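You operate a simulated robot arm through the tools that you are given. There is no shell and no other tool.

You run a simulated robot arm. Do the job below in one go: nothing can be reset, and whatever is moved stays where it is left.

## Task
Empty the small black fixture and move its label to the teal fixture.
Fine: that is the yellow label; blue arc on the green arc, pink arc in the drawer, which is closed again; stick the green label on the small grey fixture.

Only the result counts: the job must be done as asked and must still hold three seconds after the hand-in. Knocking over, shifting, dropping, spilling or breaking anything else fails it.

## Robot
A 6-joint arm with a three-finger gripper, fixed in place. Base frame: the origin is at the foot of the arm, x ahead of it, y to its left, z up. Lengths are in mm, angles in degrees, forces in N, time in s.
Its first joint turns from -166.0 to 166.0 degrees. Payload 4.89 kg.
Tool frame: the origin (TCP) lies between the finger pads and is the grasp point; the fingertips stand 30 mm ahead of it; z points along the fingers, y is the line along which they close. Largest opening 164 mm; the body of the gripper starts 125 mm behind the TCP.
Orientation is told as [roll, pitch, yaw] about the base's x, y, z axes, in that order, counted from this pose: with the fingers straight down and closing along the base's y, the tool's x points along the base's -x, its y along +y and its z along -z.

## Interface
- The arm moves only by the tool send_rows. Its arguments are lists of equal length, an entry for each row: "angular": the turn, a rotation vector about the base's x, y, z in degrees, a list of three; "xyz": the shift along the base's x, y, z in mm, a list of three; "hand": the gripper command, from -1 (fully open) to 1 (shut), values between in proportion. In form: {"angular": [[wx, wy, wz], ...], "xyz": [[x, y, z], ...], "hand": [hand, ...]}. A call has 1 to 20 rows; each row is the pose to reach, as a shift and turn from the pose commanded when the call began. Rows are played at 5 a second. More than 50 mm and 8.6 degrees between two rows, or a gripper value outside its range, and nothing of the call is played. Where a pose cannot be reached the arm comes as near as it can. A force on the tool above 40 N (or 10 N above the force at the start of the call, whichever is more), or a blocked arm, ends the call early, and 0.2 s more pass. The fingers move at their own pace (about 108 mm/s each) and stop on an object; they squeeze with about 33 N. The grip force told is the motor's: it shows also when the fingers shut on nothing. Time passes only in rows, and 0.2 s behind the last, so rows that repeat a pose let the fingers close. It gives the time, the measured TCP pose, the force on the tool (base axes), the opening and the grip force at its end, in the units of the frame above (readings bear some noise), with the torque about the TCP (base axes, N m) and any sound that the robot's microphone picked up, and new pictures: "pictures" is both (left out), scene, wrist or none.
- Cameras (640 x 400 px; columns grow to the right, rows downward): "scene" is fixed at [401.5, -500.6, 1530.8]; the picture's right is [0.65, -0.76, 0.00], its down [-0.60, -0.52, -0.60] and it looks along [0.45, 0.39, -0.80] (base axes); focal length 331 px, centre (320, 200). "wrist" rides on the gripper at [76, -2, -152] in the tool frame; the picture's right is [0.02, 1.00, 0.00], its down [-0.88, 0.02, -0.47] and it looks along [-0.47, 0.01, 0.88] (tool axes); focal length 247 px, centre (320, 200). There is no depth. A picture from a camera that has moved, and an enlarged one, comes with that camera's place and axes in the base frame and with its lens.
- slide_trunk(by): slides the trunk up (or, below 0, down) by that many mm; the arm rides with it, the base frame stays. It gives what a move gives, with no picture.
- close_up(camera, box): a new picture of the part [left, top, right, bottom] of that camera's present view, enlarged. The clock stands still meanwhile.
- hand_in(): hands the job in; it is judged then, once.

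Places have to be worked out from the pictures, the camera data and where the tool is seen. Open the gripper and draw the arm clear of the work before you hand the job in, unless the task says otherwise.

The tools are called after "Emit:" as name(argument=value, ...) on one line, values as JSON. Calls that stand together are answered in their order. send_rows: Moves the arm, as the interface text tells. Its arguments: {"type":"object","properties":{"angular":{"type":"array","items":{"type":"array","items":{"type":"number"}}},"xyz":{"type":"array","items":{"type":"array","items":{"type":"number"}}},"hand":{"type":"array","items":{"type":"number"}},"pictures":{"type":"string","enum":["both","scene","wrist","none"]}},"required":["angular","xyz","hand"]} The other tools are called the same way: slide_trunk (by) slides the trunk up or down; close_up (camera, box) takes an enlarged picture of a part of a camera's view; hand_in () hands the job in.

At the start:

```text
time_s: 0.0
tool_pos: [630.4, 29.4, 1118.9]
tool_rot: [0.1, -0.1, 0.0]
ft_force: [-0.5, 0.2, 0.5]
torque: [0.0, 0.0, -0.02]
gripper_width: 164.0
grip_force: 0.1
trunk travel left (down, up): [-200.0, 190.0]
```

scene: 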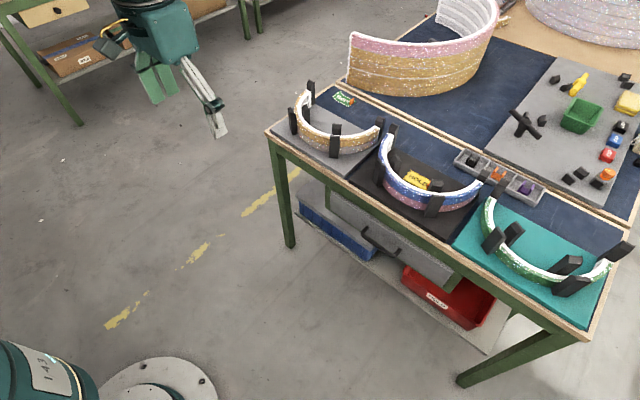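
wrist: 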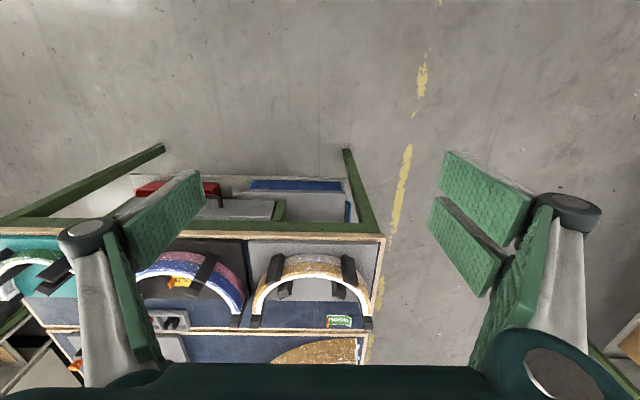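

I start by looking closely at the work area before any motion. The scene shows three fixtures (grey, black, teal) with arcs, a drawer under the bench, and labels.

Emit:
close_up(camera="scene", box=[260, 70, 420, 170])

Emit:
close_up(camera="scene", box=[340, 120, 500, 220])

Emit:
close_up(camera="scene", box=[440, 170, 640, 295])

Emit:
close_up(camera="scene", box=[270, 160, 510, 310])

Emit:
close_up(camera="wrist", box=[0, 140, 400, 390])

```text
4.00 times, centred on (340, 120) of scene
camera zoom: at [401.5, -500.6, 1530.8], right [0.65, -0.76, 0.0], down [-0.6, -0.52, -0.6], along [0.45, 0.39, -0.8], focal length 1324 px, centre (240, 520)
```

zoom: 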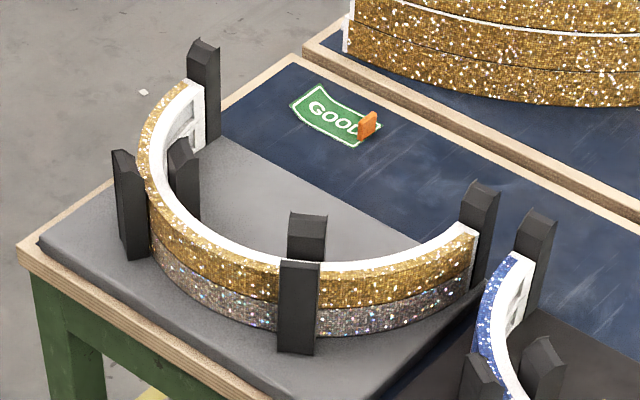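

```text
4.00 times, centred on (420, 170) of scene
camera zoom: at [401.5, -500.6, 1530.8], right [0.65, -0.76, 0.0], down [-0.6, -0.52, -0.6], along [0.45, 0.39, -0.8], focal length 1324 px, centre (-80, 320)
```

zoom: 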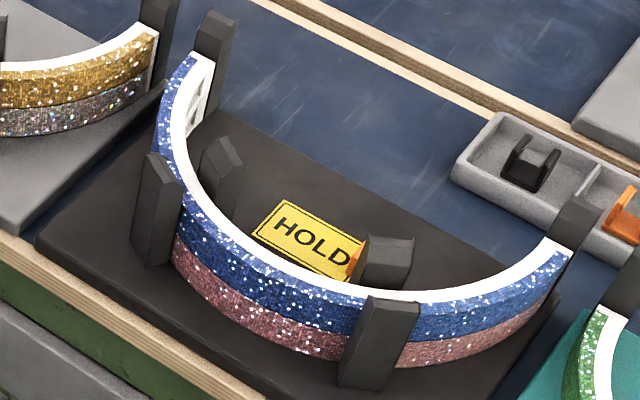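

```text
3.20 times, centred on (540, 232) of scene
camera zoom: at [401.5, -500.6, 1530.8], right [0.65, -0.76, 0.0], down [-0.6, -0.52, -0.6], along [0.45, 0.39, -0.8], focal length 1059 px, centre (-384, 96)
```

zoom: 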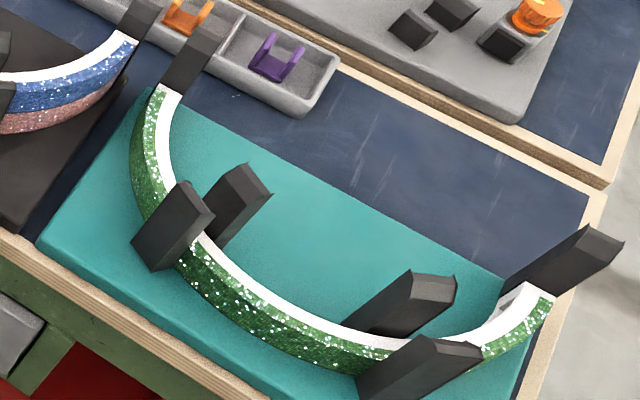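

```text
2.67 times, centred on (390, 235) of scene
camera zoom: at [401.5, -500.6, 1530.8], right [0.65, -0.76, 0.0], down [-0.6, -0.52, -0.6], along [0.45, 0.39, -0.8], focal length 882 px, centre (133, 107)
```

zoom: 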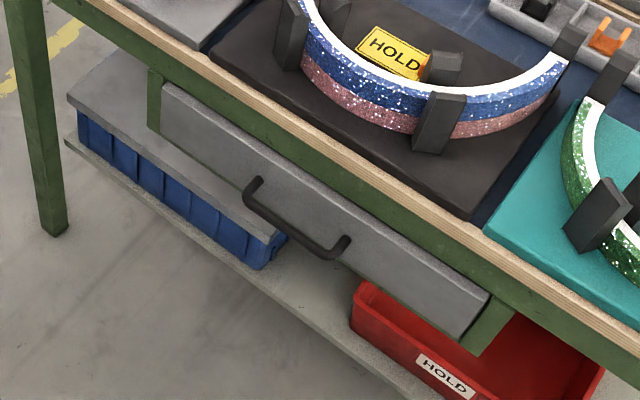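

```text
1.60 times, centred on (200, 265) of wrist
camera zoom: at [554.1, 28.4, 1269.2], right [-0.02, 1.0, 0.0], down [0.88, 0.02, 0.47], along [0.47, 0.01, -0.88], focal length 395 px, centre (512, 96)
```

zoom: 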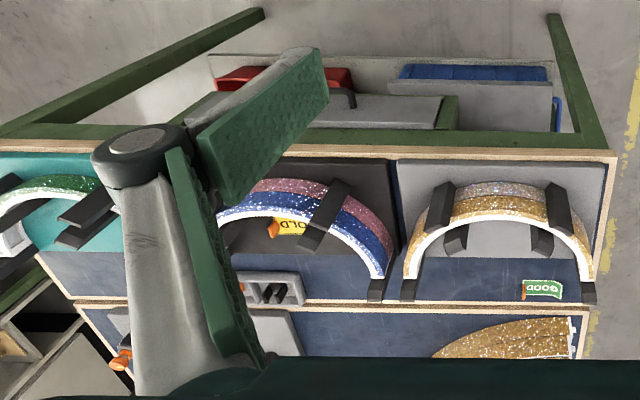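

Triangulating from the two cameras, I put the table top at about z≈775. Its front edge is near x≈935, and the black fixture's arc centre is near (1108,-312) with a radius of about 143. That is far out, so I first check reach and get a better view by moving high above, towards the black fixture.

Emit:
send_rows(angular=[[0, 0, 0], [0, 0, 0], [0, 0, 0], [0, 0, 0], [0, 0, 0], [0, 0, 0], [0, 0, 0], [0, 0, 0], [0, 0, 0], [0, 0, 0]], xyz=[[22, -34, 0], [44, -68, 0], [66, -102, 0], [88, -136, 0], [110, -170, 0], [132, -204, 0], [154, -238, 0], [176, -272, 0], [198, -306, 0], [220, -340, 0]], hand=[-1, -1, -1, -1, -1, -1, -1, -1, -1, -1])

```text
time_s: 2.2
tool_pos: [849.6, -309.8, 1118.8]
tool_rot: [0.0, 0.1, 0.0]
ft_force: [-1.6, 1.3, 0.8]
torque: [-0.26, -0.1, 0.03]
gripper_width: 163.8
grip_force: 0.0
trunk travel left (down, up): [-200.0, 190.0]
camera wrist: at [773.5, -311.3, 1269.7], right [-0.02, 1.0, 0.0], down [0.88, 0.02, 0.47], along [0.47, 0.01, -0.88], focal length 247 px, centre (320, 200)
```

scene: 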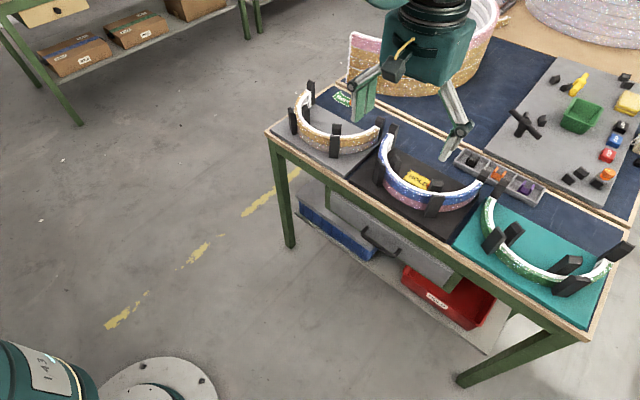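
wrist: 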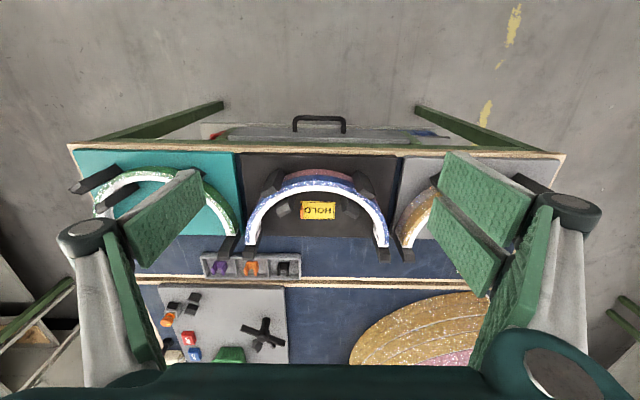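

The arm reaches (850,-310) with the tool down, and the wrist view shows all three fixtures. I zoom in on them for precise geometry.

Emit:
close_up(camera="wrist", box=[225, 105, 417, 225])

Emit:
close_up(camera="wrist", box=[225, 165, 417, 285])

Emit:
close_up(camera="wrist", box=[60, 140, 252, 260])

```text
3.33 times, centred on (321, 165) of wrist
camera zoom: at [773.5, -311.3, 1269.7], right [-0.02, 1.0, 0.0], down [0.88, 0.02, 0.47], along [0.47, 0.01, -0.88], focal length 823 px, centre (317, 317)
```

zoom: 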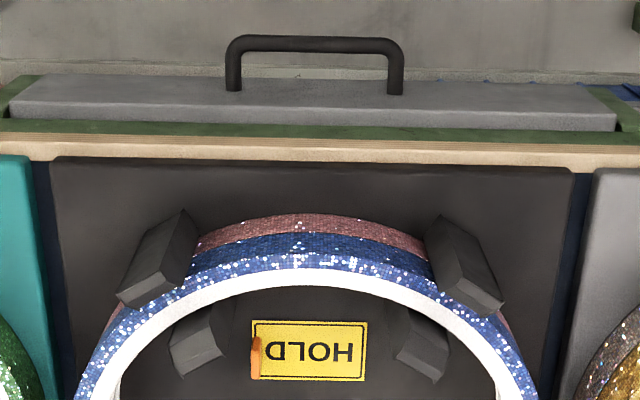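

```text
3.33 times, centred on (321, 225) of wrist
camera zoom: at [773.5, -311.3, 1269.7], right [-0.02, 1.0, 0.0], down [0.88, 0.02, 0.47], along [0.47, 0.01, -0.88], focal length 823 px, centre (317, 117)
```

zoom: 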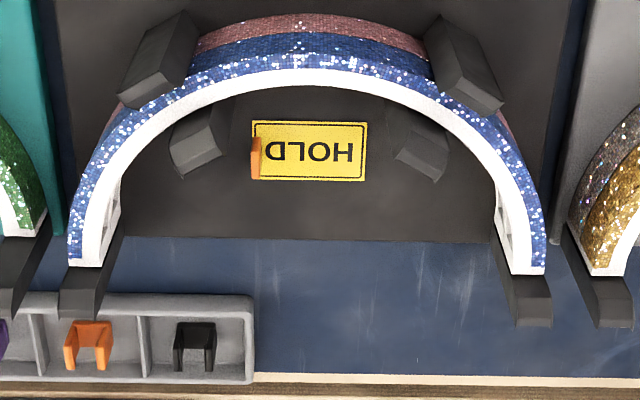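

```text
3.33 times, centred on (156, 200) of wrist
camera zoom: at [773.5, -311.3, 1269.7], right [-0.02, 1.0, 0.0], down [0.88, 0.02, 0.47], along [0.47, 0.01, -0.88], focal length 823 px, centre (867, 200)
```

zoom: 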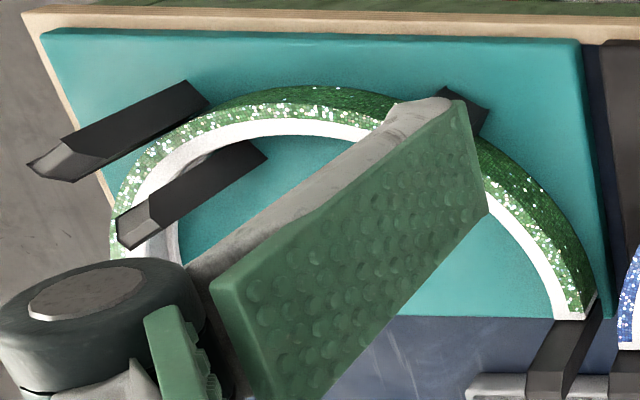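

The geometry is clear: blue over pink in the black fixture, HOLD label inside it with an orange tab, and a drawer with a bar handle directly below. Next I probe the reach outward at a safe height, z≈1119, over the black fixture.

Emit:
send_rows(angular=[[0, 0, 0], [0, 0, 0], [0, 0, 0], [0, 0, 0], [0, 0, 0], [0, 0, 0]], xyz=[[40, 0, 0], [80, 0, 0], [120, 0, 0], [160, 0, 0], [200, 0, 0], [240, 0, 0]], hand=[-1, -1, -1, -1, -1, -1])

```text
time_s: 3.6
tool_pos: [1091.3, -308.6, 1118.8]
tool_rot: [0.1, 0.0, 0.0]
ft_force: [-1.7, 0.1, 1.4]
torque: [-0.01, -0.19, 0.0]
gripper_width: 164.1
grip_force: 0.1
trunk travel left (down, up): [-200.0, 190.0]
camera wrist: at [1013.9, -311.3, 1269.8], right [-0.02, 1.0, 0.0], down [0.88, 0.02, 0.47], along [0.47, 0.01, -0.88], focal length 247 px, centre (320, 200)
```

scene: 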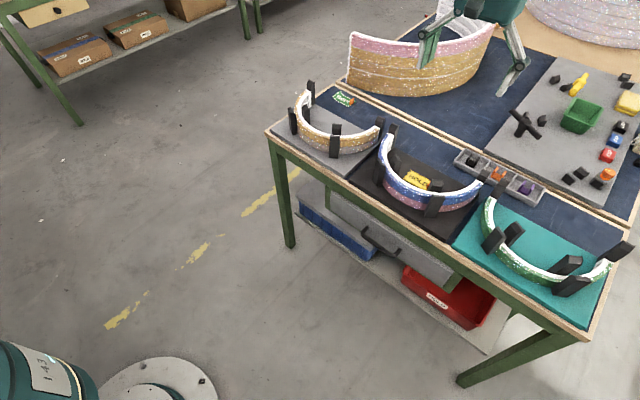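
wrist: 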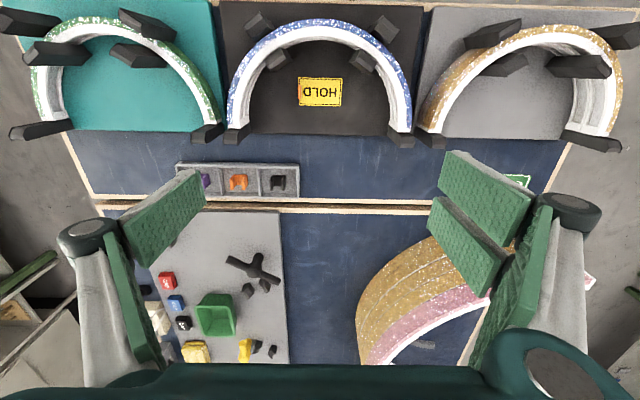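

The arm reaches (1090,-310) at this height. I take enlarged views from here to triangulate against the previous wrist view.

Emit:
close_up(camera="wrist", box=[216, 0, 424, 130])

Emit:
close_up(camera="wrist", box=[216, 60, 424, 190])

Emit:
close_up(camera="wrist", box=[0, 0, 240, 150])

Emit:
close_up(camera="wrist", box=[400, 40, 640, 190])

```text
3.08 times, centred on (320, 65) of wrist
camera zoom: at [1013.9, -311.3, 1269.8], right [-0.02, 1.0, 0.0], down [0.88, 0.02, 0.47], along [0.47, 0.01, -0.88], focal length 760 px, centre (320, 615)
```

zoom: 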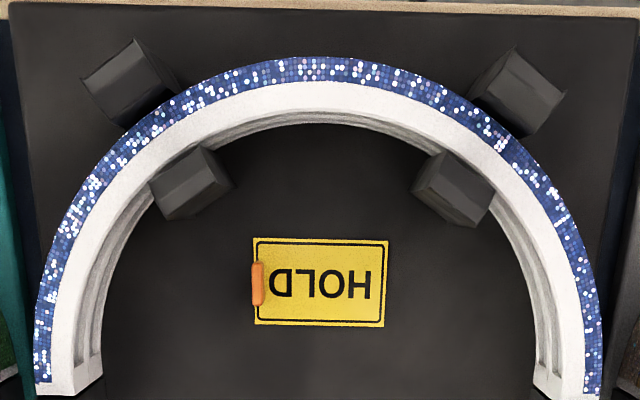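

```text
3.08 times, centred on (320, 125) of wrist
camera zoom: at [1013.9, -311.3, 1269.8], right [-0.02, 1.0, 0.0], down [0.88, 0.02, 0.47], along [0.47, 0.01, -0.88], focal length 760 px, centre (320, 431)
```

zoom: 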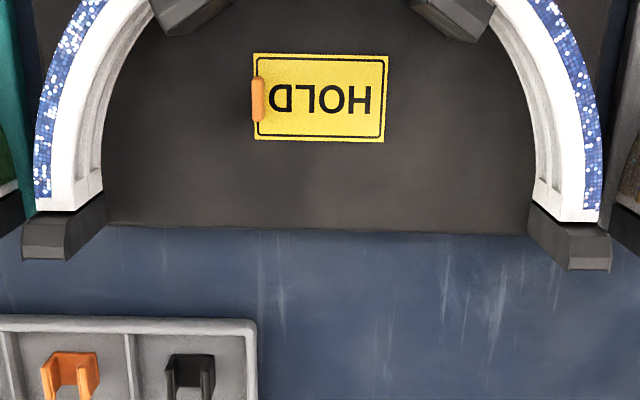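

```text
2.67 times, centred on (120, 75) of wrist
camera zoom: at [1013.9, -311.3, 1269.8], right [-0.02, 1.0, 0.0], down [0.88, 0.02, 0.47], along [0.47, 0.01, -0.88], focal length 659 px, centre (853, 533)
```

zoom: 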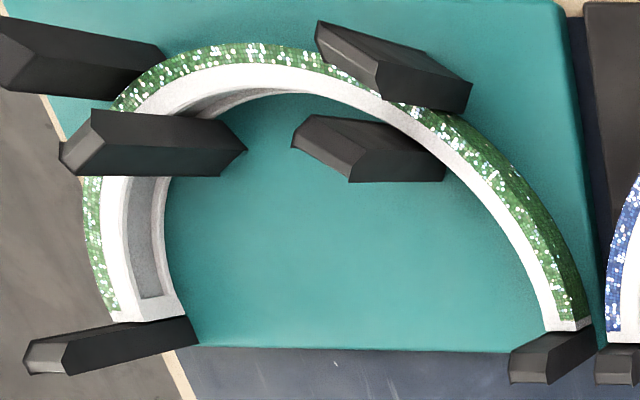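

```text
2.67 times, centred on (520, 115) of wrist
camera zoom: at [1013.9, -311.3, 1269.8], right [-0.02, 1.0, 0.0], down [0.88, 0.02, 0.47], along [0.47, 0.01, -0.88], focal length 659 px, centre (-213, 427)
```

zoom: 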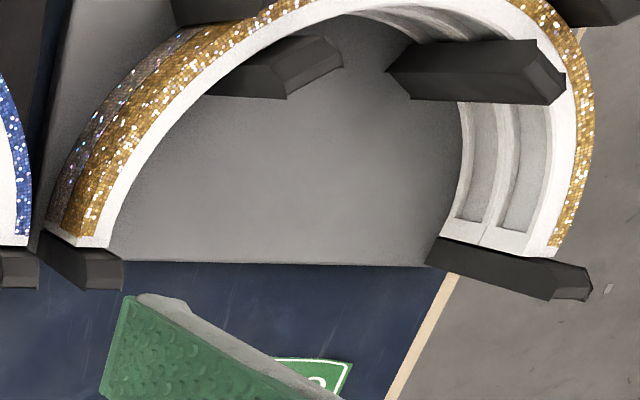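

Triangulating the two wrist views gives these estimates:
- Plate top is z≈797, and each arc is about 30 mm high, so the blue arc spans 827–857.
- Blue arc: centre about (1104,-310), outer radius about 150, wall about 19 mm.
- Post tops are at about 891.
- Green arc centre is about (1103,-642).

I draw back in front of the table so I can lower the trunk safely for better low reach.

Emit:
send_rows(angular=[[0, 0, 0], [0, 0, 0], [0, 0, 0], [0, 0, 0], [0, 0, 0], [0, 0, 0]], xyz=[[-45, 0, 0], [-90, 0, 0], [-135, 0, 0], [-180, 0, 0], [-225, 0, 0], [-260, 0, 0]], hand=[-1, -1, -1, -1, -1, -1], pictures="none")

Emit:
slide_trunk(by=-120)

```text
time_s: 5.0
tool_pos: [829.5, -309.1, 1117.3]
tool_rot: [0.1, -0.1, 0.0]
ft_force: [0.0, 0.5, -0.7]
torque: [-0.04, 0.13, 0.01]
gripper_width: 163.9
grip_force: 0.0
trunk travel left (down, up): [-200.0, 190.0]
```

```text
time_s: 6.5
tool_pos: [829.2, -308.3, 997.6]
tool_rot: [0.0, -0.1, 0.0]
ft_force: [0.9, 0.6, -0.2]
torque: [0.0, -0.01, 0.0]
gripper_width: 163.9
grip_force: 0.0
trunk travel left (down, up): [-80.0, 310.0]
```

The trunk is down 120 and the tool is at z≈998. I move back and a little lower so the wrist camera looks at the drawer front and handle.

Emit:
send_rows(angular=[[0, 0, 0], [0, 0, 0], [0, 0, 0], [0, 0, 0]], xyz=[[-35, 0, -22], [-70, 0, -44], [-105, 0, -66], [-130, 0, -88]], hand=[-1, -1, -1, -1])

Emit:
close_up(camera="wrist", box=[200, 120, 440, 270])

Emit:
close_up(camera="scene", box=[310, 180, 470, 280])

```text
time_s: 7.5
tool_pos: [699.2, -308.5, 908.7]
tool_rot: [0.0, -0.1, 0.0]
ft_force: [-0.4, 0.0, 0.2]
torque: [-0.03, 0.1, 0.02]
gripper_width: 164.0
grip_force: 0.0
trunk travel left (down, up): [-80.0, 310.0]
camera wrist: at [623.5, -310.9, 1060.2], right [-0.02, 1.0, 0.0], down [0.88, 0.02, 0.47], along [0.47, 0.01, -0.88], focal length 247 px, centre (320, 200)
```

scene: 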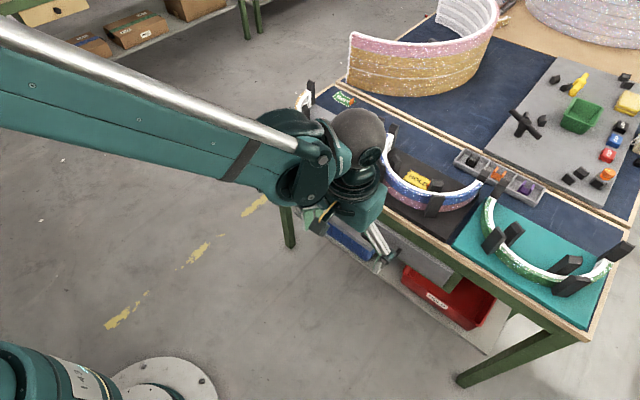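
wrist: 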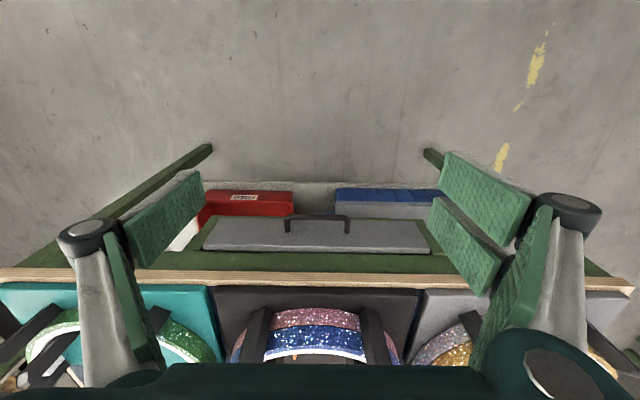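

```text
2.67 times, centred on (320, 195) of wrist
camera zoom: at [623.5, -310.9, 1060.2], right [-0.02, 1.0, 0.0], down [0.88, 0.02, 0.47], along [0.47, 0.01, -0.88], focal length 659 px, centre (320, 213)
```

zoom: 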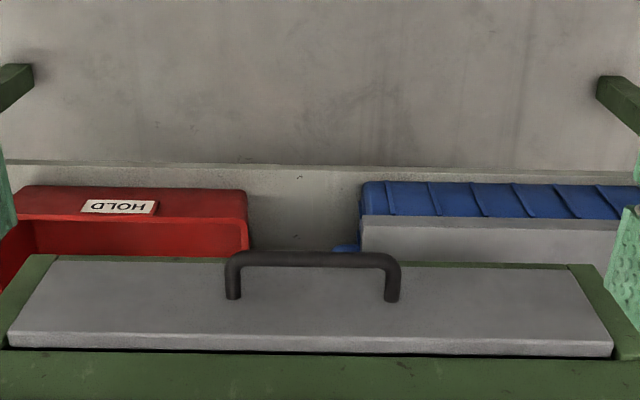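

```text
4.00 times, centred on (390, 230) of scene
camera zoom: at [401.5, -500.6, 1530.8], right [0.65, -0.76, 0.0], down [-0.6, -0.52, -0.6], along [0.45, 0.39, -0.8], focal length 1324 px, centre (40, 80)
```

zoom: 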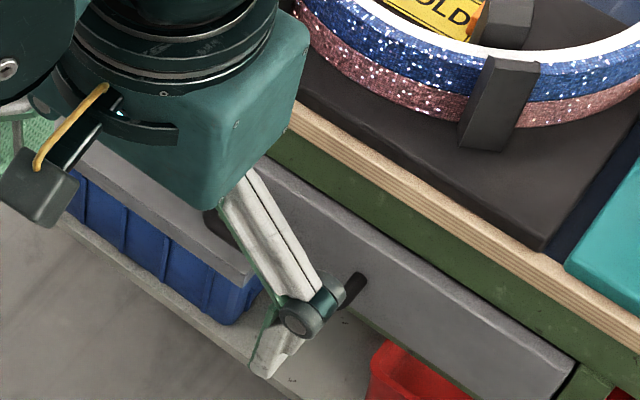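

From two views I place the handle bar at about x≈877, z≈653, with y from -372 to -247. The drawer face is at x≈912 and spans z 596–696. I will grip the bar with the tool tilted about 40°, so first I turn the closing line into the x direction and narrow the fingers.

Emit:
send_rows(angular=[[0, 0, 8.2], [0, 0, 16.4], [0, 0, 24.6], [0, 0, 32.8], [0, 0, 41], [0, 0, 49.2], [0, 0, 57.4], [0, 0, 65.6], [0, 0, 73.8], [0, 0, 82], [0, 0, 90]], xyz=[[0, 0, 0], [0, 0, 0], [0, 0, 0], [0, 0, 0], [0, 0, 0], [0, 0, 0], [0, 0, 0], [0, 0, 0], [0, 0, 0], [0, 0, 0], [0, 0, 0]], hand=[0.5, 0.5, 0.5, 0.5, 0.5, 0.5, 0.5, 0.5, 0.5, 0.5, 0.61], pictures="none")

Emit:
send_rows(angular=[[0, -8, 0], [0, -16, 0], [0, -24, 0], [0, -32, 0], [0, -40, 0]], xyz=[[10, 0, -20], [20, 0, -40], [30, 0, -60], [40, 0, -80], [50, 0, -100]], hand=[0.61, 0.61, 0.61, 0.61, 0.61])

```text
time_s: 9.9
tool_pos: [699.3, -308.1, 911.0]
tool_rot: [0.1, 0.0, 90.0]
ft_force: [-0.5, -0.2, 0.0]
torque: [-0.04, -0.01, 0.01]
gripper_width: 32.4
grip_force: 0.0
trunk travel left (down, up): [-80.0, 310.0]
```

```text
time_s: 11.1
tool_pos: [749.4, -309.6, 810.1]
tool_rot: [-40.2, 0.0, 90.0]
ft_force: [-0.8, 0.5, 0.6]
torque: [-0.11, -0.03, -0.08]
gripper_width: 31.9
grip_force: 0.0
trunk travel left (down, up): [-80.0, 310.0]
camera wrist: at [652.9, -386.0, 927.0], right [-0.76, -0.02, -0.64], down [-0.32, 0.88, 0.35], along [0.56, 0.47, -0.68], focal length 247 px, centre (320, 200)
```

scene: 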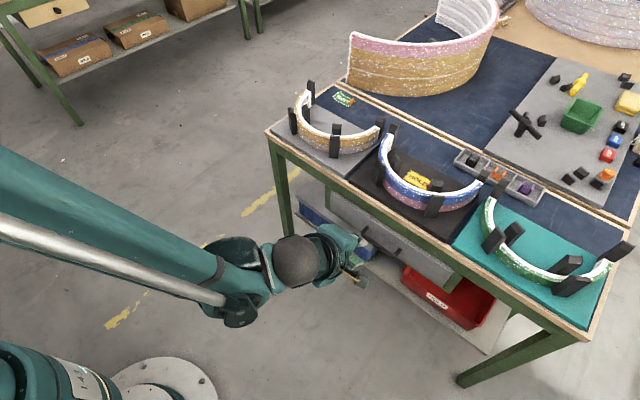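
wrist: 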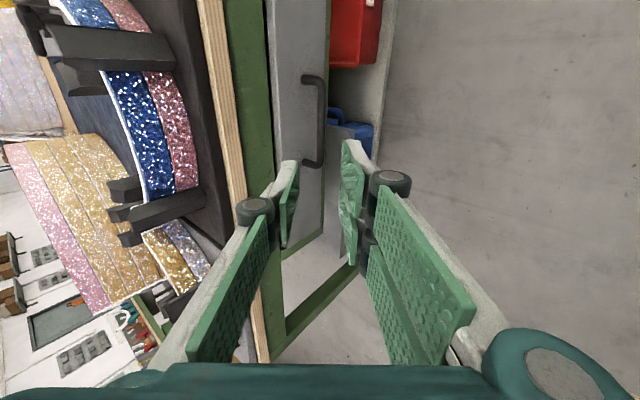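

The tilted pose works, and the line from here to the handle is almost along the tool axis. I advance most of the way and check how the bar sits between the fingertips.

Emit:
send_rows(angular=[[0, 0, 0], [0, 0, 0], [0, 0, 0], [0, 0, 0]], xyz=[[22, 0, -26], [44, 0, -52], [66, 0, -80], [85, 0, -106]], hand=[0.61, 0.61, 0.61, 0.61])

Emit:
close_up(camera="wrist", box=[220, 60, 420, 185])

Emit:
close_up(camera="scene", box=[310, 180, 470, 280])

```text
time_s: 12.1
tool_pos: [834.0, -309.3, 703.4]
tool_rot: [-40.0, 0.0, 90.0]
ft_force: [-2.0, 0.6, 2.7]
torque: [-0.01, -0.05, -0.03]
gripper_width: 31.9
grip_force: 0.1
trunk travel left (down, up): [-80.0, 310.0]
camera wrist: at [737.6, -386.4, 820.7], right [-0.77, -0.02, -0.64], down [-0.32, 0.88, 0.35], along [0.56, 0.47, -0.68], focal length 247 px, centre (320, 200)
```

scene: 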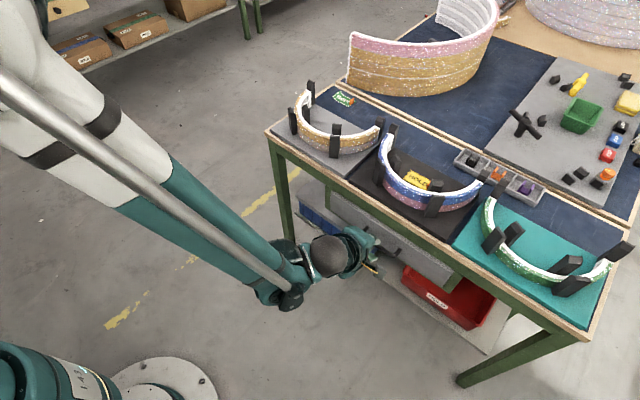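
wrist: 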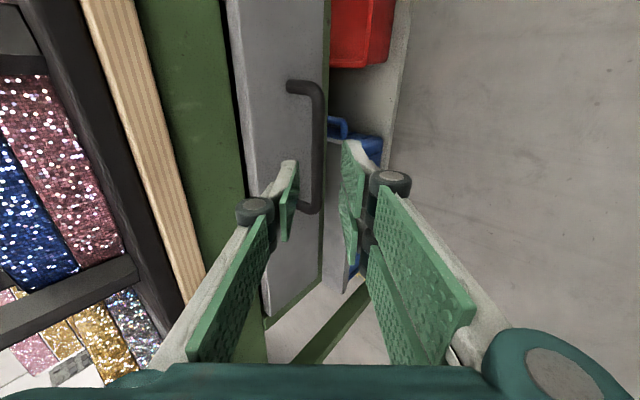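

```text
3.20 times, centred on (320, 122) of wrist
camera zoom: at [737.6, -386.4, 820.7], right [-0.77, -0.02, -0.64], down [-0.32, 0.88, 0.35], along [0.56, 0.47, -0.68], focal length 790 px, centre (320, 448)
```

zoom: 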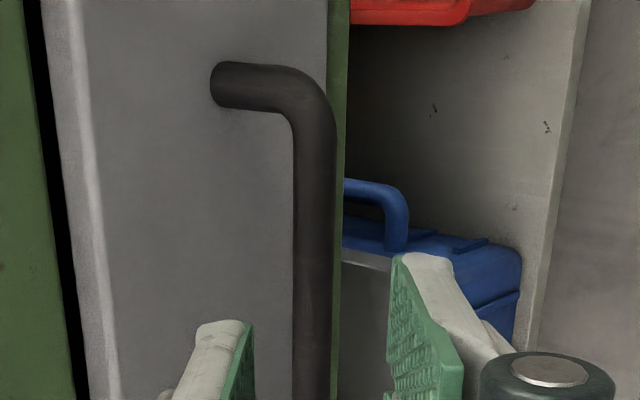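

```text
4.00 times, centred on (390, 230) of scene
camera zoom: at [401.5, -500.6, 1530.8], right [0.65, -0.76, 0.0], down [-0.6, -0.52, -0.6], along [0.45, 0.39, -0.8], focal length 1324 px, centre (40, 80)
```

zoom: 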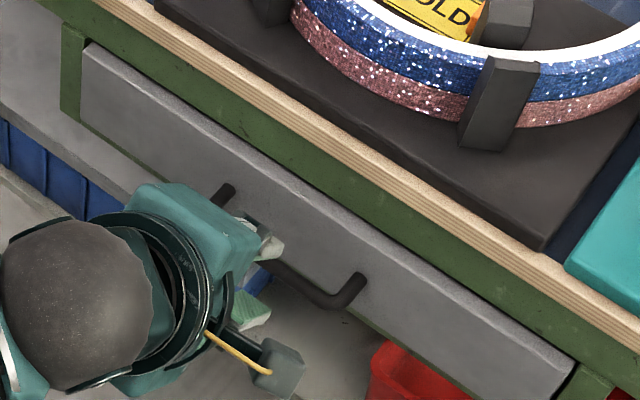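

The bar is centred between the fingertips. I narrow the fingers slightly, advance the remaining 46 mm so they straddle the bar, and then close.

Emit:
send_rows(angular=[[0, 0, 0], [0, 0, 0], [0, 0, 0], [0, 0, 0], [0, 0, 0], [0, 0, 0]], xyz=[[10, 0, -12], [20, 0, -24], [30, 0, -35], [30, 0, -35], [30, 0, -35], [30, 0, -35]], hand=[0.68, 0.68, 0.68, 1, 1, 1])

Emit:
close_up(camera="wrist", box=[220, 60, 420, 185])

```text
time_s: 13.5
tool_pos: [864.2, -309.6, 668.7]
tool_rot: [-40.0, 0.0, 90.0]
ft_force: [-0.6, -4.3, 11.4]
torque: [-1.37, -0.2, 0.68]
gripper_width: 11.5
grip_force: 45.2
trunk travel left (down, up): [-80.0, 310.0]
camera wrist: at [767.6, -386.2, 785.6], right [-0.77, -0.02, -0.64], down [-0.32, 0.88, 0.35], along [0.56, 0.47, -0.68], focal length 247 px, centre (320, 200)
```

scene: 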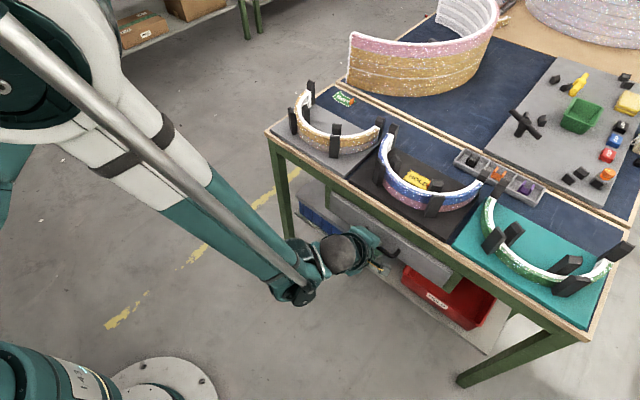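
wrist: 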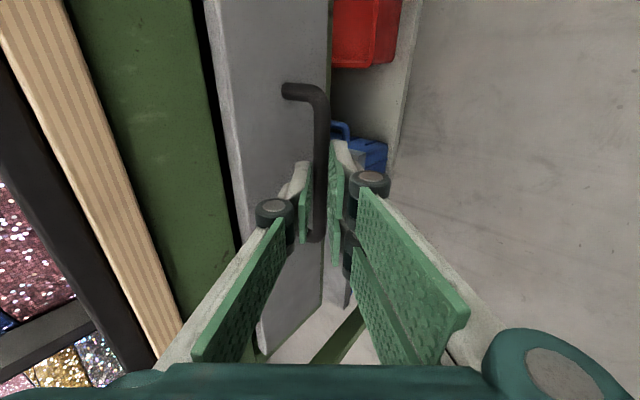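

```text
3.20 times, centred on (320, 122) of wrist
camera zoom: at [767.6, -386.2, 785.6], right [-0.77, -0.02, -0.64], down [-0.32, 0.88, 0.35], along [0.56, 0.47, -0.68], focal length 790 px, centre (320, 448)
```

zoom: 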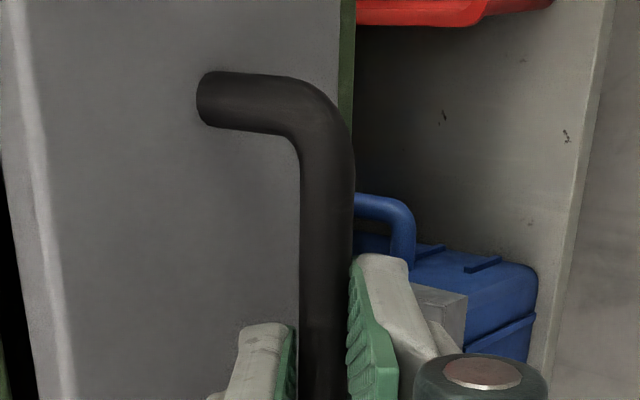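

The fingers hold the bar at an opening of 11.5 mm. I pull straight in -x, gently at first, to see whether the drawer follows.

Emit:
send_rows(angular=[[0, 0, 0], [0, 0, 0], [0, 0, 0], [0, 0, 0], [0, 0, 0], [0, 0, 0]], xyz=[[-8, 0, 0], [-20, 0, 0], [-35, 0, 0], [-55, 0, 0], [-75, 0, 0], [-95, 0, 0]], hand=[1, 1, 1, 1, 1, 1])

```text
time_s: 14.7
tool_pos: [802.6, -310.2, 669.3]
tool_rot: [-39.3, -0.2, 90.5]
ft_force: [1.4, 1.2, -36.9]
torque: [-1.32, 0.54, 0.21]
gripper_width: 11.6
grip_force: 44.3
out of reach, approached as far as the arm can: row 5
trunk travel left (down, up): [-80.0, 310.0]
stopped in row 5: the force on the tool passed its limit at 54 N (the readings are from after the stop); the commanded pose is now the measured one
camera wrist: at [709.1, -387.3, 787.0], right [-0.77, -0.03, -0.63], down [-0.32, 0.88, 0.36], along [0.55, 0.48, -0.69], focal length 247 px, centre (320, 200)
```

scene: 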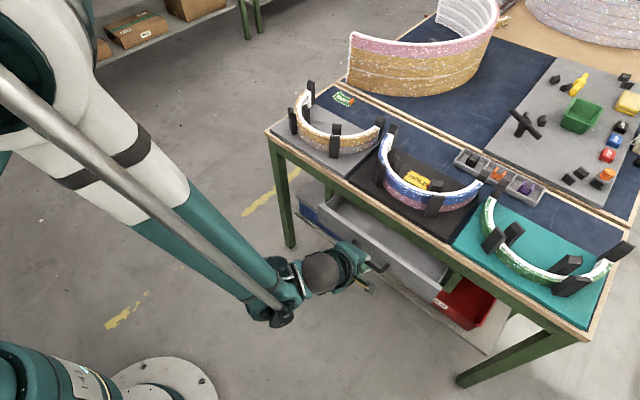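
wrist: 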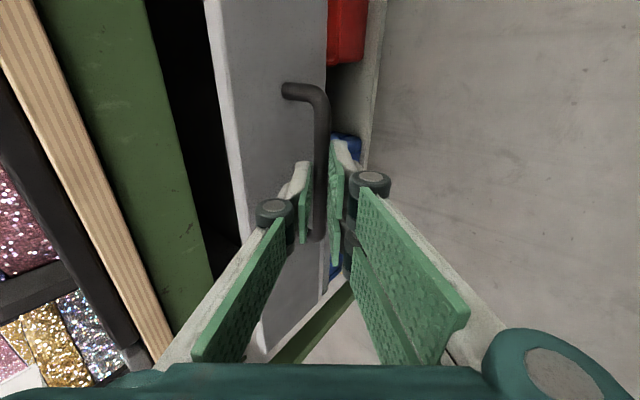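

The drawer opened about 62 mm, then the tilted pose reached the arm's inner limit. The grip still holds, so I let it settle to read the remaining force before turning the tool towards vertical around the bar.

Emit:
send_rows(angular=[[0, 0, 0], [0, 0, 0]], xyz=[[0, 0, 0], [0, 0, 0]], hand=[1, 1], pictures="none")

```text
time_s: 15.2
tool_pos: [803.5, -309.2, 668.6]
tool_rot: [-39.3, -0.2, 90.4]
ft_force: [-1.4, -1.6, -32.4]
torque: [-0.9, 0.54, 0.44]
gripper_width: 11.8
grip_force: 44.7
trunk travel left (down, up): [-80.0, 310.0]
stopped in row 2: the force on the tool passed its limit at 49 N (the readings are from after the stop); the commanded pose is now the measured one
```

There is residual downward pull on the tool from the rigid grip, so I open the fingers slightly around the bar to release the stress.

Emit:
send_rows(angular=[[0, 0, 0], [0, 0, 0], [0, 0, 0]], xyz=[[0, 0, 0], [0, 0, 0], [0, 0, 0]], hand=[0.68, 0.68, 0.68])

Emit:
close_up(camera="wrist", box=[220, 60, 420, 185])

```text
time_s: 16.0
tool_pos: [803.1, -310.3, 670.3]
tool_rot: [-39.4, -0.1, 90.3]
ft_force: [-0.1, -0.5, 0.3]
torque: [-0.02, -0.02, 0.02]
gripper_width: 26.3
grip_force: 0.0
trunk travel left (down, up): [-80.0, 310.0]
camera wrist: at [708.2, -387.0, 788.7], right [-0.77, -0.02, -0.64], down [-0.32, 0.88, 0.35], along [0.55, 0.48, -0.69], focal length 247 px, centre (320, 200)
```

scene: 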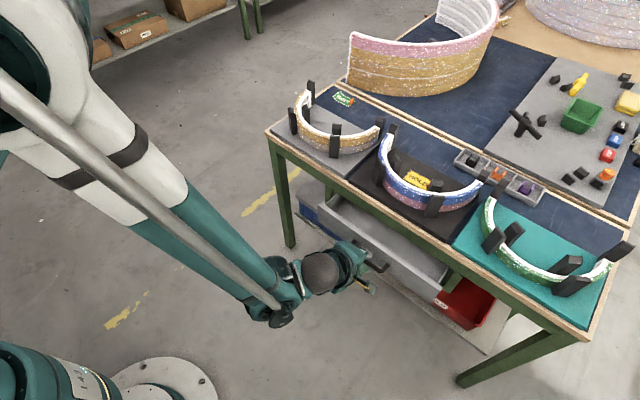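
wrist: 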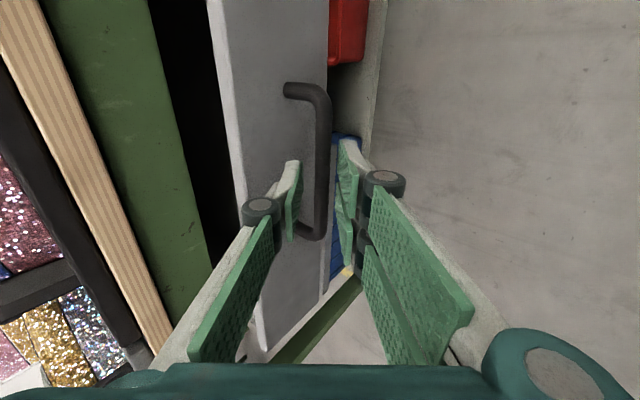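

```text
3.20 times, centred on (320, 122) of wrist
camera zoom: at [708.2, -387.0, 788.7], right [-0.77, -0.02, -0.64], down [-0.32, 0.88, 0.35], along [0.55, 0.48, -0.69], focal length 790 px, centre (320, 448)
```

zoom: 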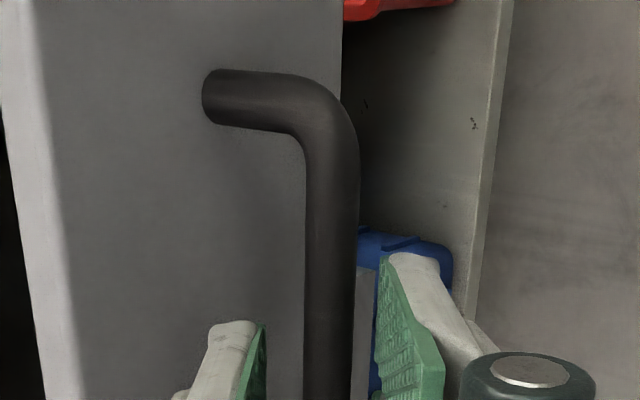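

The stress is gone and the bar still lies between the open fingertips. I rotate the tool to near vertical around the bar without gripping, which gives room to pull further back.

Emit:
send_rows(angular=[[0, 7.4, 0], [0, 15.4, 0], [0, 23.4, 0], [0, 31.4, 0], [0, 34.4, 0]], xyz=[[2.1, 0, 1.5], [4.6, 0, 2.8], [7.2, 0, 3.7], [9.9, 0, 4.3], [11, 0, 4.4]], hand=[0.68, 0.68, 0.68, 0.68, 0.68])

Emit:
close_up(camera="wrist", box=[220, 60, 420, 185])

```text
time_s: 17.2
tool_pos: [814.0, -309.9, 675.5]
tool_rot: [-5.0, -0.3, 90.2]
ft_force: [-0.2, 0.3, -0.6]
torque: [0.05, -0.04, -0.02]
gripper_width: 26.0
grip_force: 0.1
trunk travel left (down, up): [-80.0, 310.0]
camera wrist: at [802.7, -387.0, 826.1], right [-1.0, -0.02, -0.09], down [-0.06, 0.88, 0.47], along [0.06, 0.48, -0.88], focal length 247 px, centre (320, 200)
```

scene: 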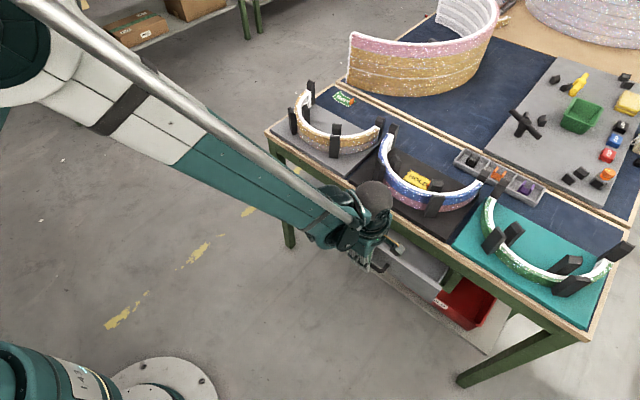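
wrist: 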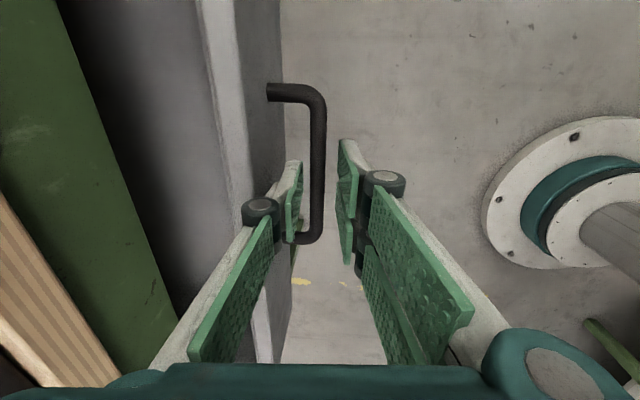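

```text
3.20 times, centred on (320, 122) of wrist
camera zoom: at [802.7, -387.0, 826.1], right [-1.0, -0.02, -0.09], down [-0.06, 0.88, 0.47], along [0.06, 0.48, -0.88], focal length 790 px, centre (320, 448)
```

zoom: 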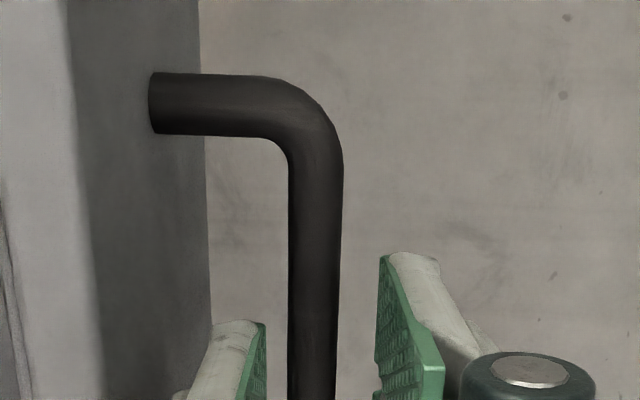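

The tool is now vertical with the bar between the fingers and zero force. I close to a loose straddle without clamping and pull the drawer out another 170 mm.

Emit:
send_rows(angular=[[0, 0, 0], [0, 0, 0], [0, 0, 0], [0, 0, 0], [0, 0, 0], [0, 0, 0], [0, 0, 0], [0, 0, 0], [0, 0, 0], [0, 0, 0], [0, 0, 0]], xyz=[[-5, 0, 0], [-15, 0, 0], [-32, 0, 0], [-50, 0, 0], [-68, 0, 0], [-86, 0, 0], [-104, 0, 0], [-122, 0, 0], [-140, 0, 0], [-156, 0, 0], [-170, 0, 0]], hand=[0.8, 0.8, 0.8, 0.8, 0.8, 0.8, 0.8, 0.8, 0.8, 0.8, 0.8])

```text
time_s: 19.6
tool_pos: [644.4, -310.0, 673.9]
tool_rot: [-4.9, -0.3, 90.2]
ft_force: [1.7, 0.3, -1.5]
torque: [0.02, 0.05, 0.02]
gripper_width: 16.4
grip_force: 0.2
trunk travel left (down, up): [-80.0, 310.0]
camera wrist: at [633.5, -387.3, 825.6], right [-1.0, -0.02, -0.09], down [-0.06, 0.88, 0.47], along [0.07, 0.48, -0.88], focal length 247 px, centre (320, 200)
```

scene: 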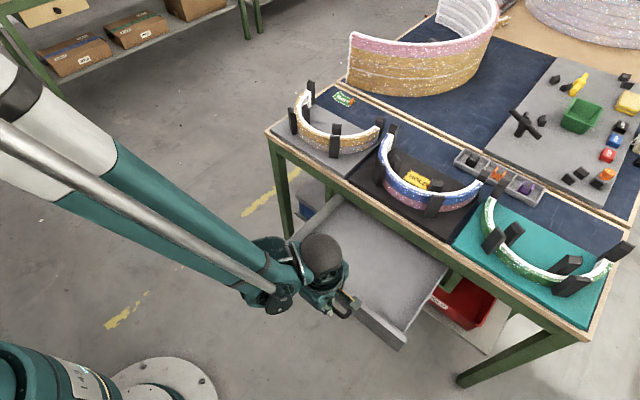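
wrist: 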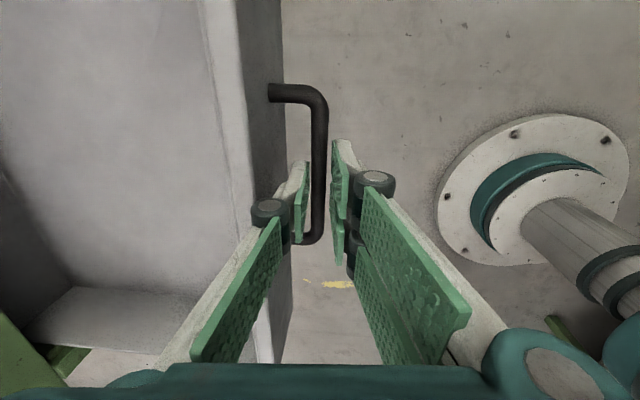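

The drawer now stands open about 235 mm and is visibly empty. I open the fingers, rise off the bar and straighten the tool.

Emit:
send_rows(angular=[[0, 0, 0], [0, 0, 0], [0, 0, 0], [0, 0, 0], [0, 5, 0], [0, 5, 0], [0, 5, 0], [0, 5, 0], [0, 5, 0], [0, 5, 0]], xyz=[[0, 0, 0], [0, 0, 20], [0, 0, 60], [0, 0, 100], [0, 0, 140], [0, 0, 180], [0, 0, 220], [0, 0, 260], [0, 0, 300], [0, 0, 330]], hand=[0.65, 0.65, 0.65, 0.65, 0.3, 0.3, 0.3, 0.3, 0.3, 0.3])

```text
time_s: 21.8
tool_pos: [644.9, -308.8, 1005.1]
tool_rot: [0.0, -0.3, 90.2]
ft_force: [1.6, 0.2, -0.9]
torque: [0.04, 0.13, -0.02]
gripper_width: 57.5
grip_force: 0.0
trunk travel left (down, up): [-80.0, 310.0]
camera wrist: at [646.5, -386.6, 1156.6], right [-1.0, -0.02, 0.0], down [-0.02, 0.88, 0.48], along [-0.01, 0.48, -0.88], focal length 247 px, centre (320, 200)
```

scene: 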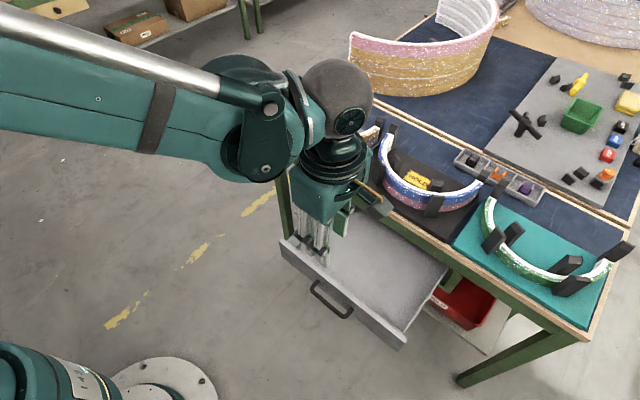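
wrist: 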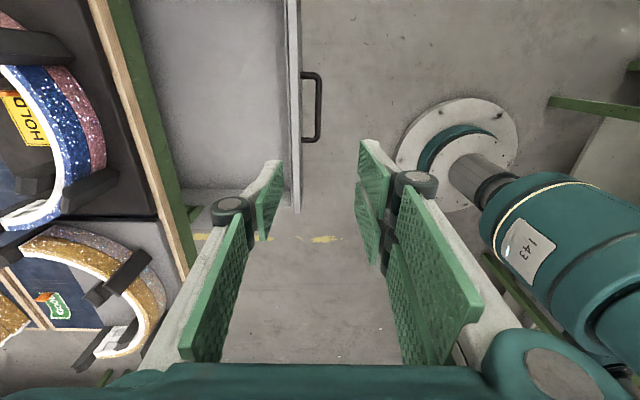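

The drawer is open, with the interior visible. Now I move at z≈1005 to above the front of the blue arc, about (963,-310), and look down the fingers.

Emit:
send_rows(angular=[[0, 0, 0], [0, 0, 0], [0, 0, 0], [0, 0, 0], [0, 0, 0], [0, 0, 0], [0, 0, 0]], xyz=[[45, 0, 0], [90, 0, 0], [135, 0, 0], [180, 0, 0], [225, 0, 0], [270, 0, 0], [318, 0, 0]], hand=[0.3, 0.3, 0.3, 0.3, 0.3, 0.3, 0.3])

Emit:
close_up(camera="wrist", box=[200, 60, 440, 210])

```text
time_s: 23.4
tool_pos: [960.1, -310.2, 1004.9]
tool_rot: [-0.1, -0.4, 90.2]
ft_force: [-2.0, 0.1, 1.6]
torque: [-0.01, -0.29, 0.01]
gripper_width: 57.6
grip_force: 0.0
trunk travel left (down, up): [-80.0, 310.0]
camera wrist: at [961.6, -387.9, 1156.8], right [-1.0, -0.02, 0.0], down [-0.02, 0.88, 0.48], along [-0.01, 0.48, -0.88], focal length 247 px, centre (320, 200)
```

scene: 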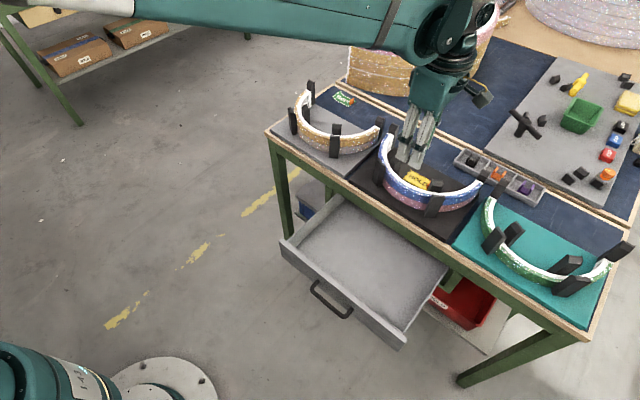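
wrist: 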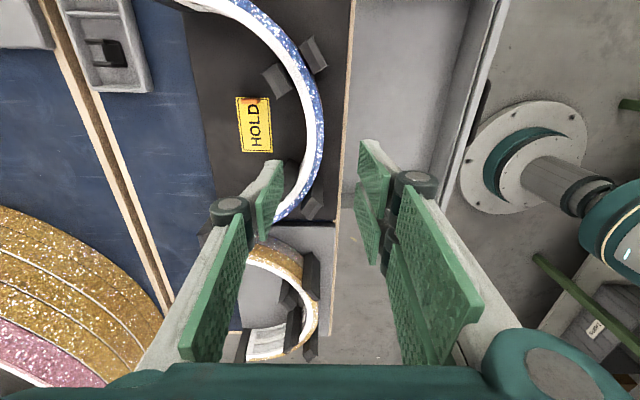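

```text
2.67 times, centred on (320, 135) of wrist
camera zoom: at [961.6, -387.9, 1156.8], right [-1.0, -0.02, 0.0], down [-0.02, 0.88, 0.48], along [-0.01, 0.48, -0.88], focal length 659 px, centre (320, 373)
```

zoom: 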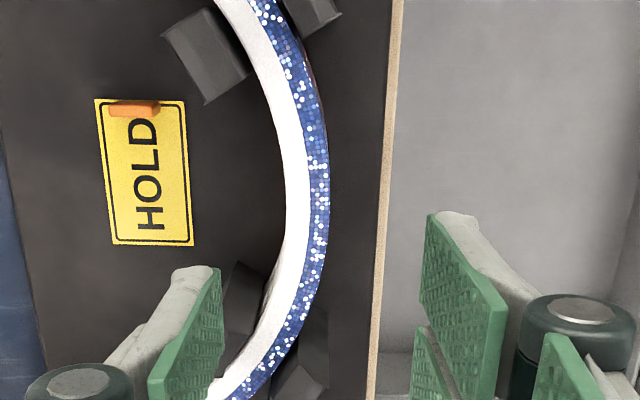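

The rim sits between the fingers: outer edge about x≈955, inner about 975 at the top, so the middle is about 964.5. I shift +4 mm in x and descend to z≈895, with fingertips just above the arc top, to check again.

Emit:
send_rows(angular=[[0, 0, 0], [0, 0, 0], [0, 0, 0], [0, 0, 0], [0, 0, 0]], xyz=[[4, 0, -30], [4, 0, -60], [4, 0, -90], [4, 0, -107], [4, 0, -107]], hand=[0.3, 0.3, 0.3, 0.3, 0.3])

Emit:
close_up(camera="wrist", box=[200, 60, 440, 210])

Emit:
close_up(camera="scene", box=[340, 120, 500, 220])

```text
time_s: 24.6
tool_pos: [965.6, -309.6, 898.6]
tool_rot: [0.0, -0.3, 90.2]
ft_force: [0.0, -0.6, 0.0]
torque: [-0.04, 0.02, 0.0]
gripper_width: 57.6
grip_force: 0.1
trunk travel left (down, up): [-80.0, 310.0]
camera wrist: at [967.9, -387.1, 1049.0], right [-1.0, -0.02, 0.0], down [-0.02, 0.88, 0.48], along [-0.01, 0.48, -0.88], focal length 247 px, centre (320, 200)
```

scene: 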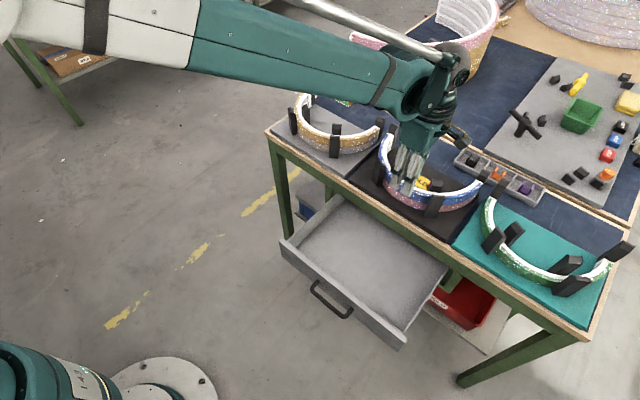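
wrist: 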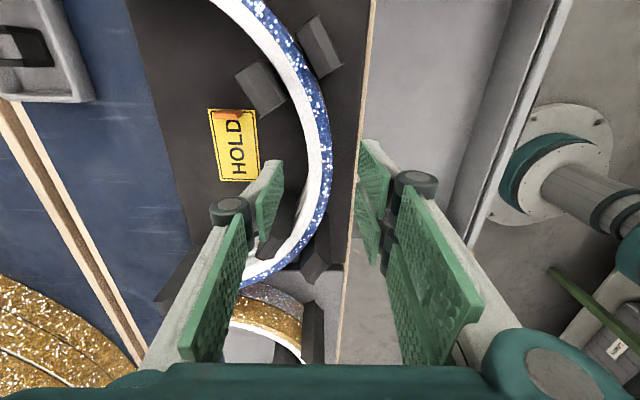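

```text
2.67 times, centred on (320, 135) of wrist
camera zoom: at [967.9, -387.1, 1049.0], right [-1.0, -0.02, 0.0], down [-0.02, 0.88, 0.48], along [-0.01, 0.48, -0.88], focal length 659 px, centre (320, 373)
```

zoom: 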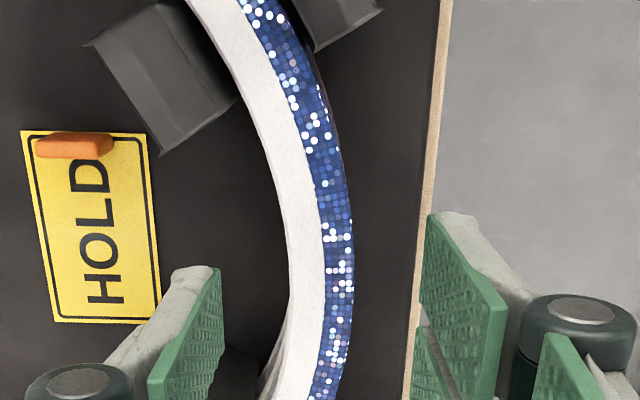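

```text
4.00 times, centred on (420, 170) of scene
camera zoom: at [401.5, -500.6, 1530.8], right [0.65, -0.76, 0.0], down [-0.6, -0.52, -0.6], along [0.45, 0.39, -0.8], focal length 1324 px, centre (-80, 320)
```

zoom: 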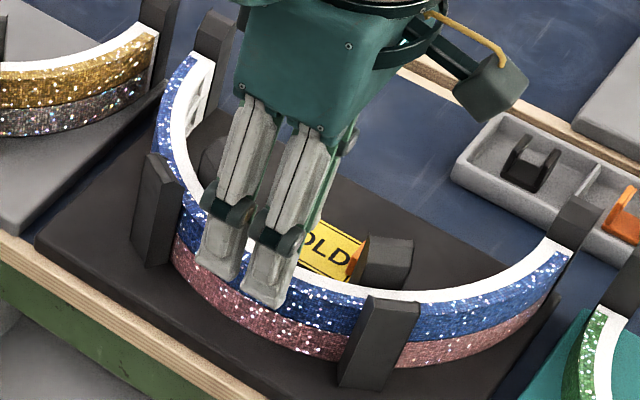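

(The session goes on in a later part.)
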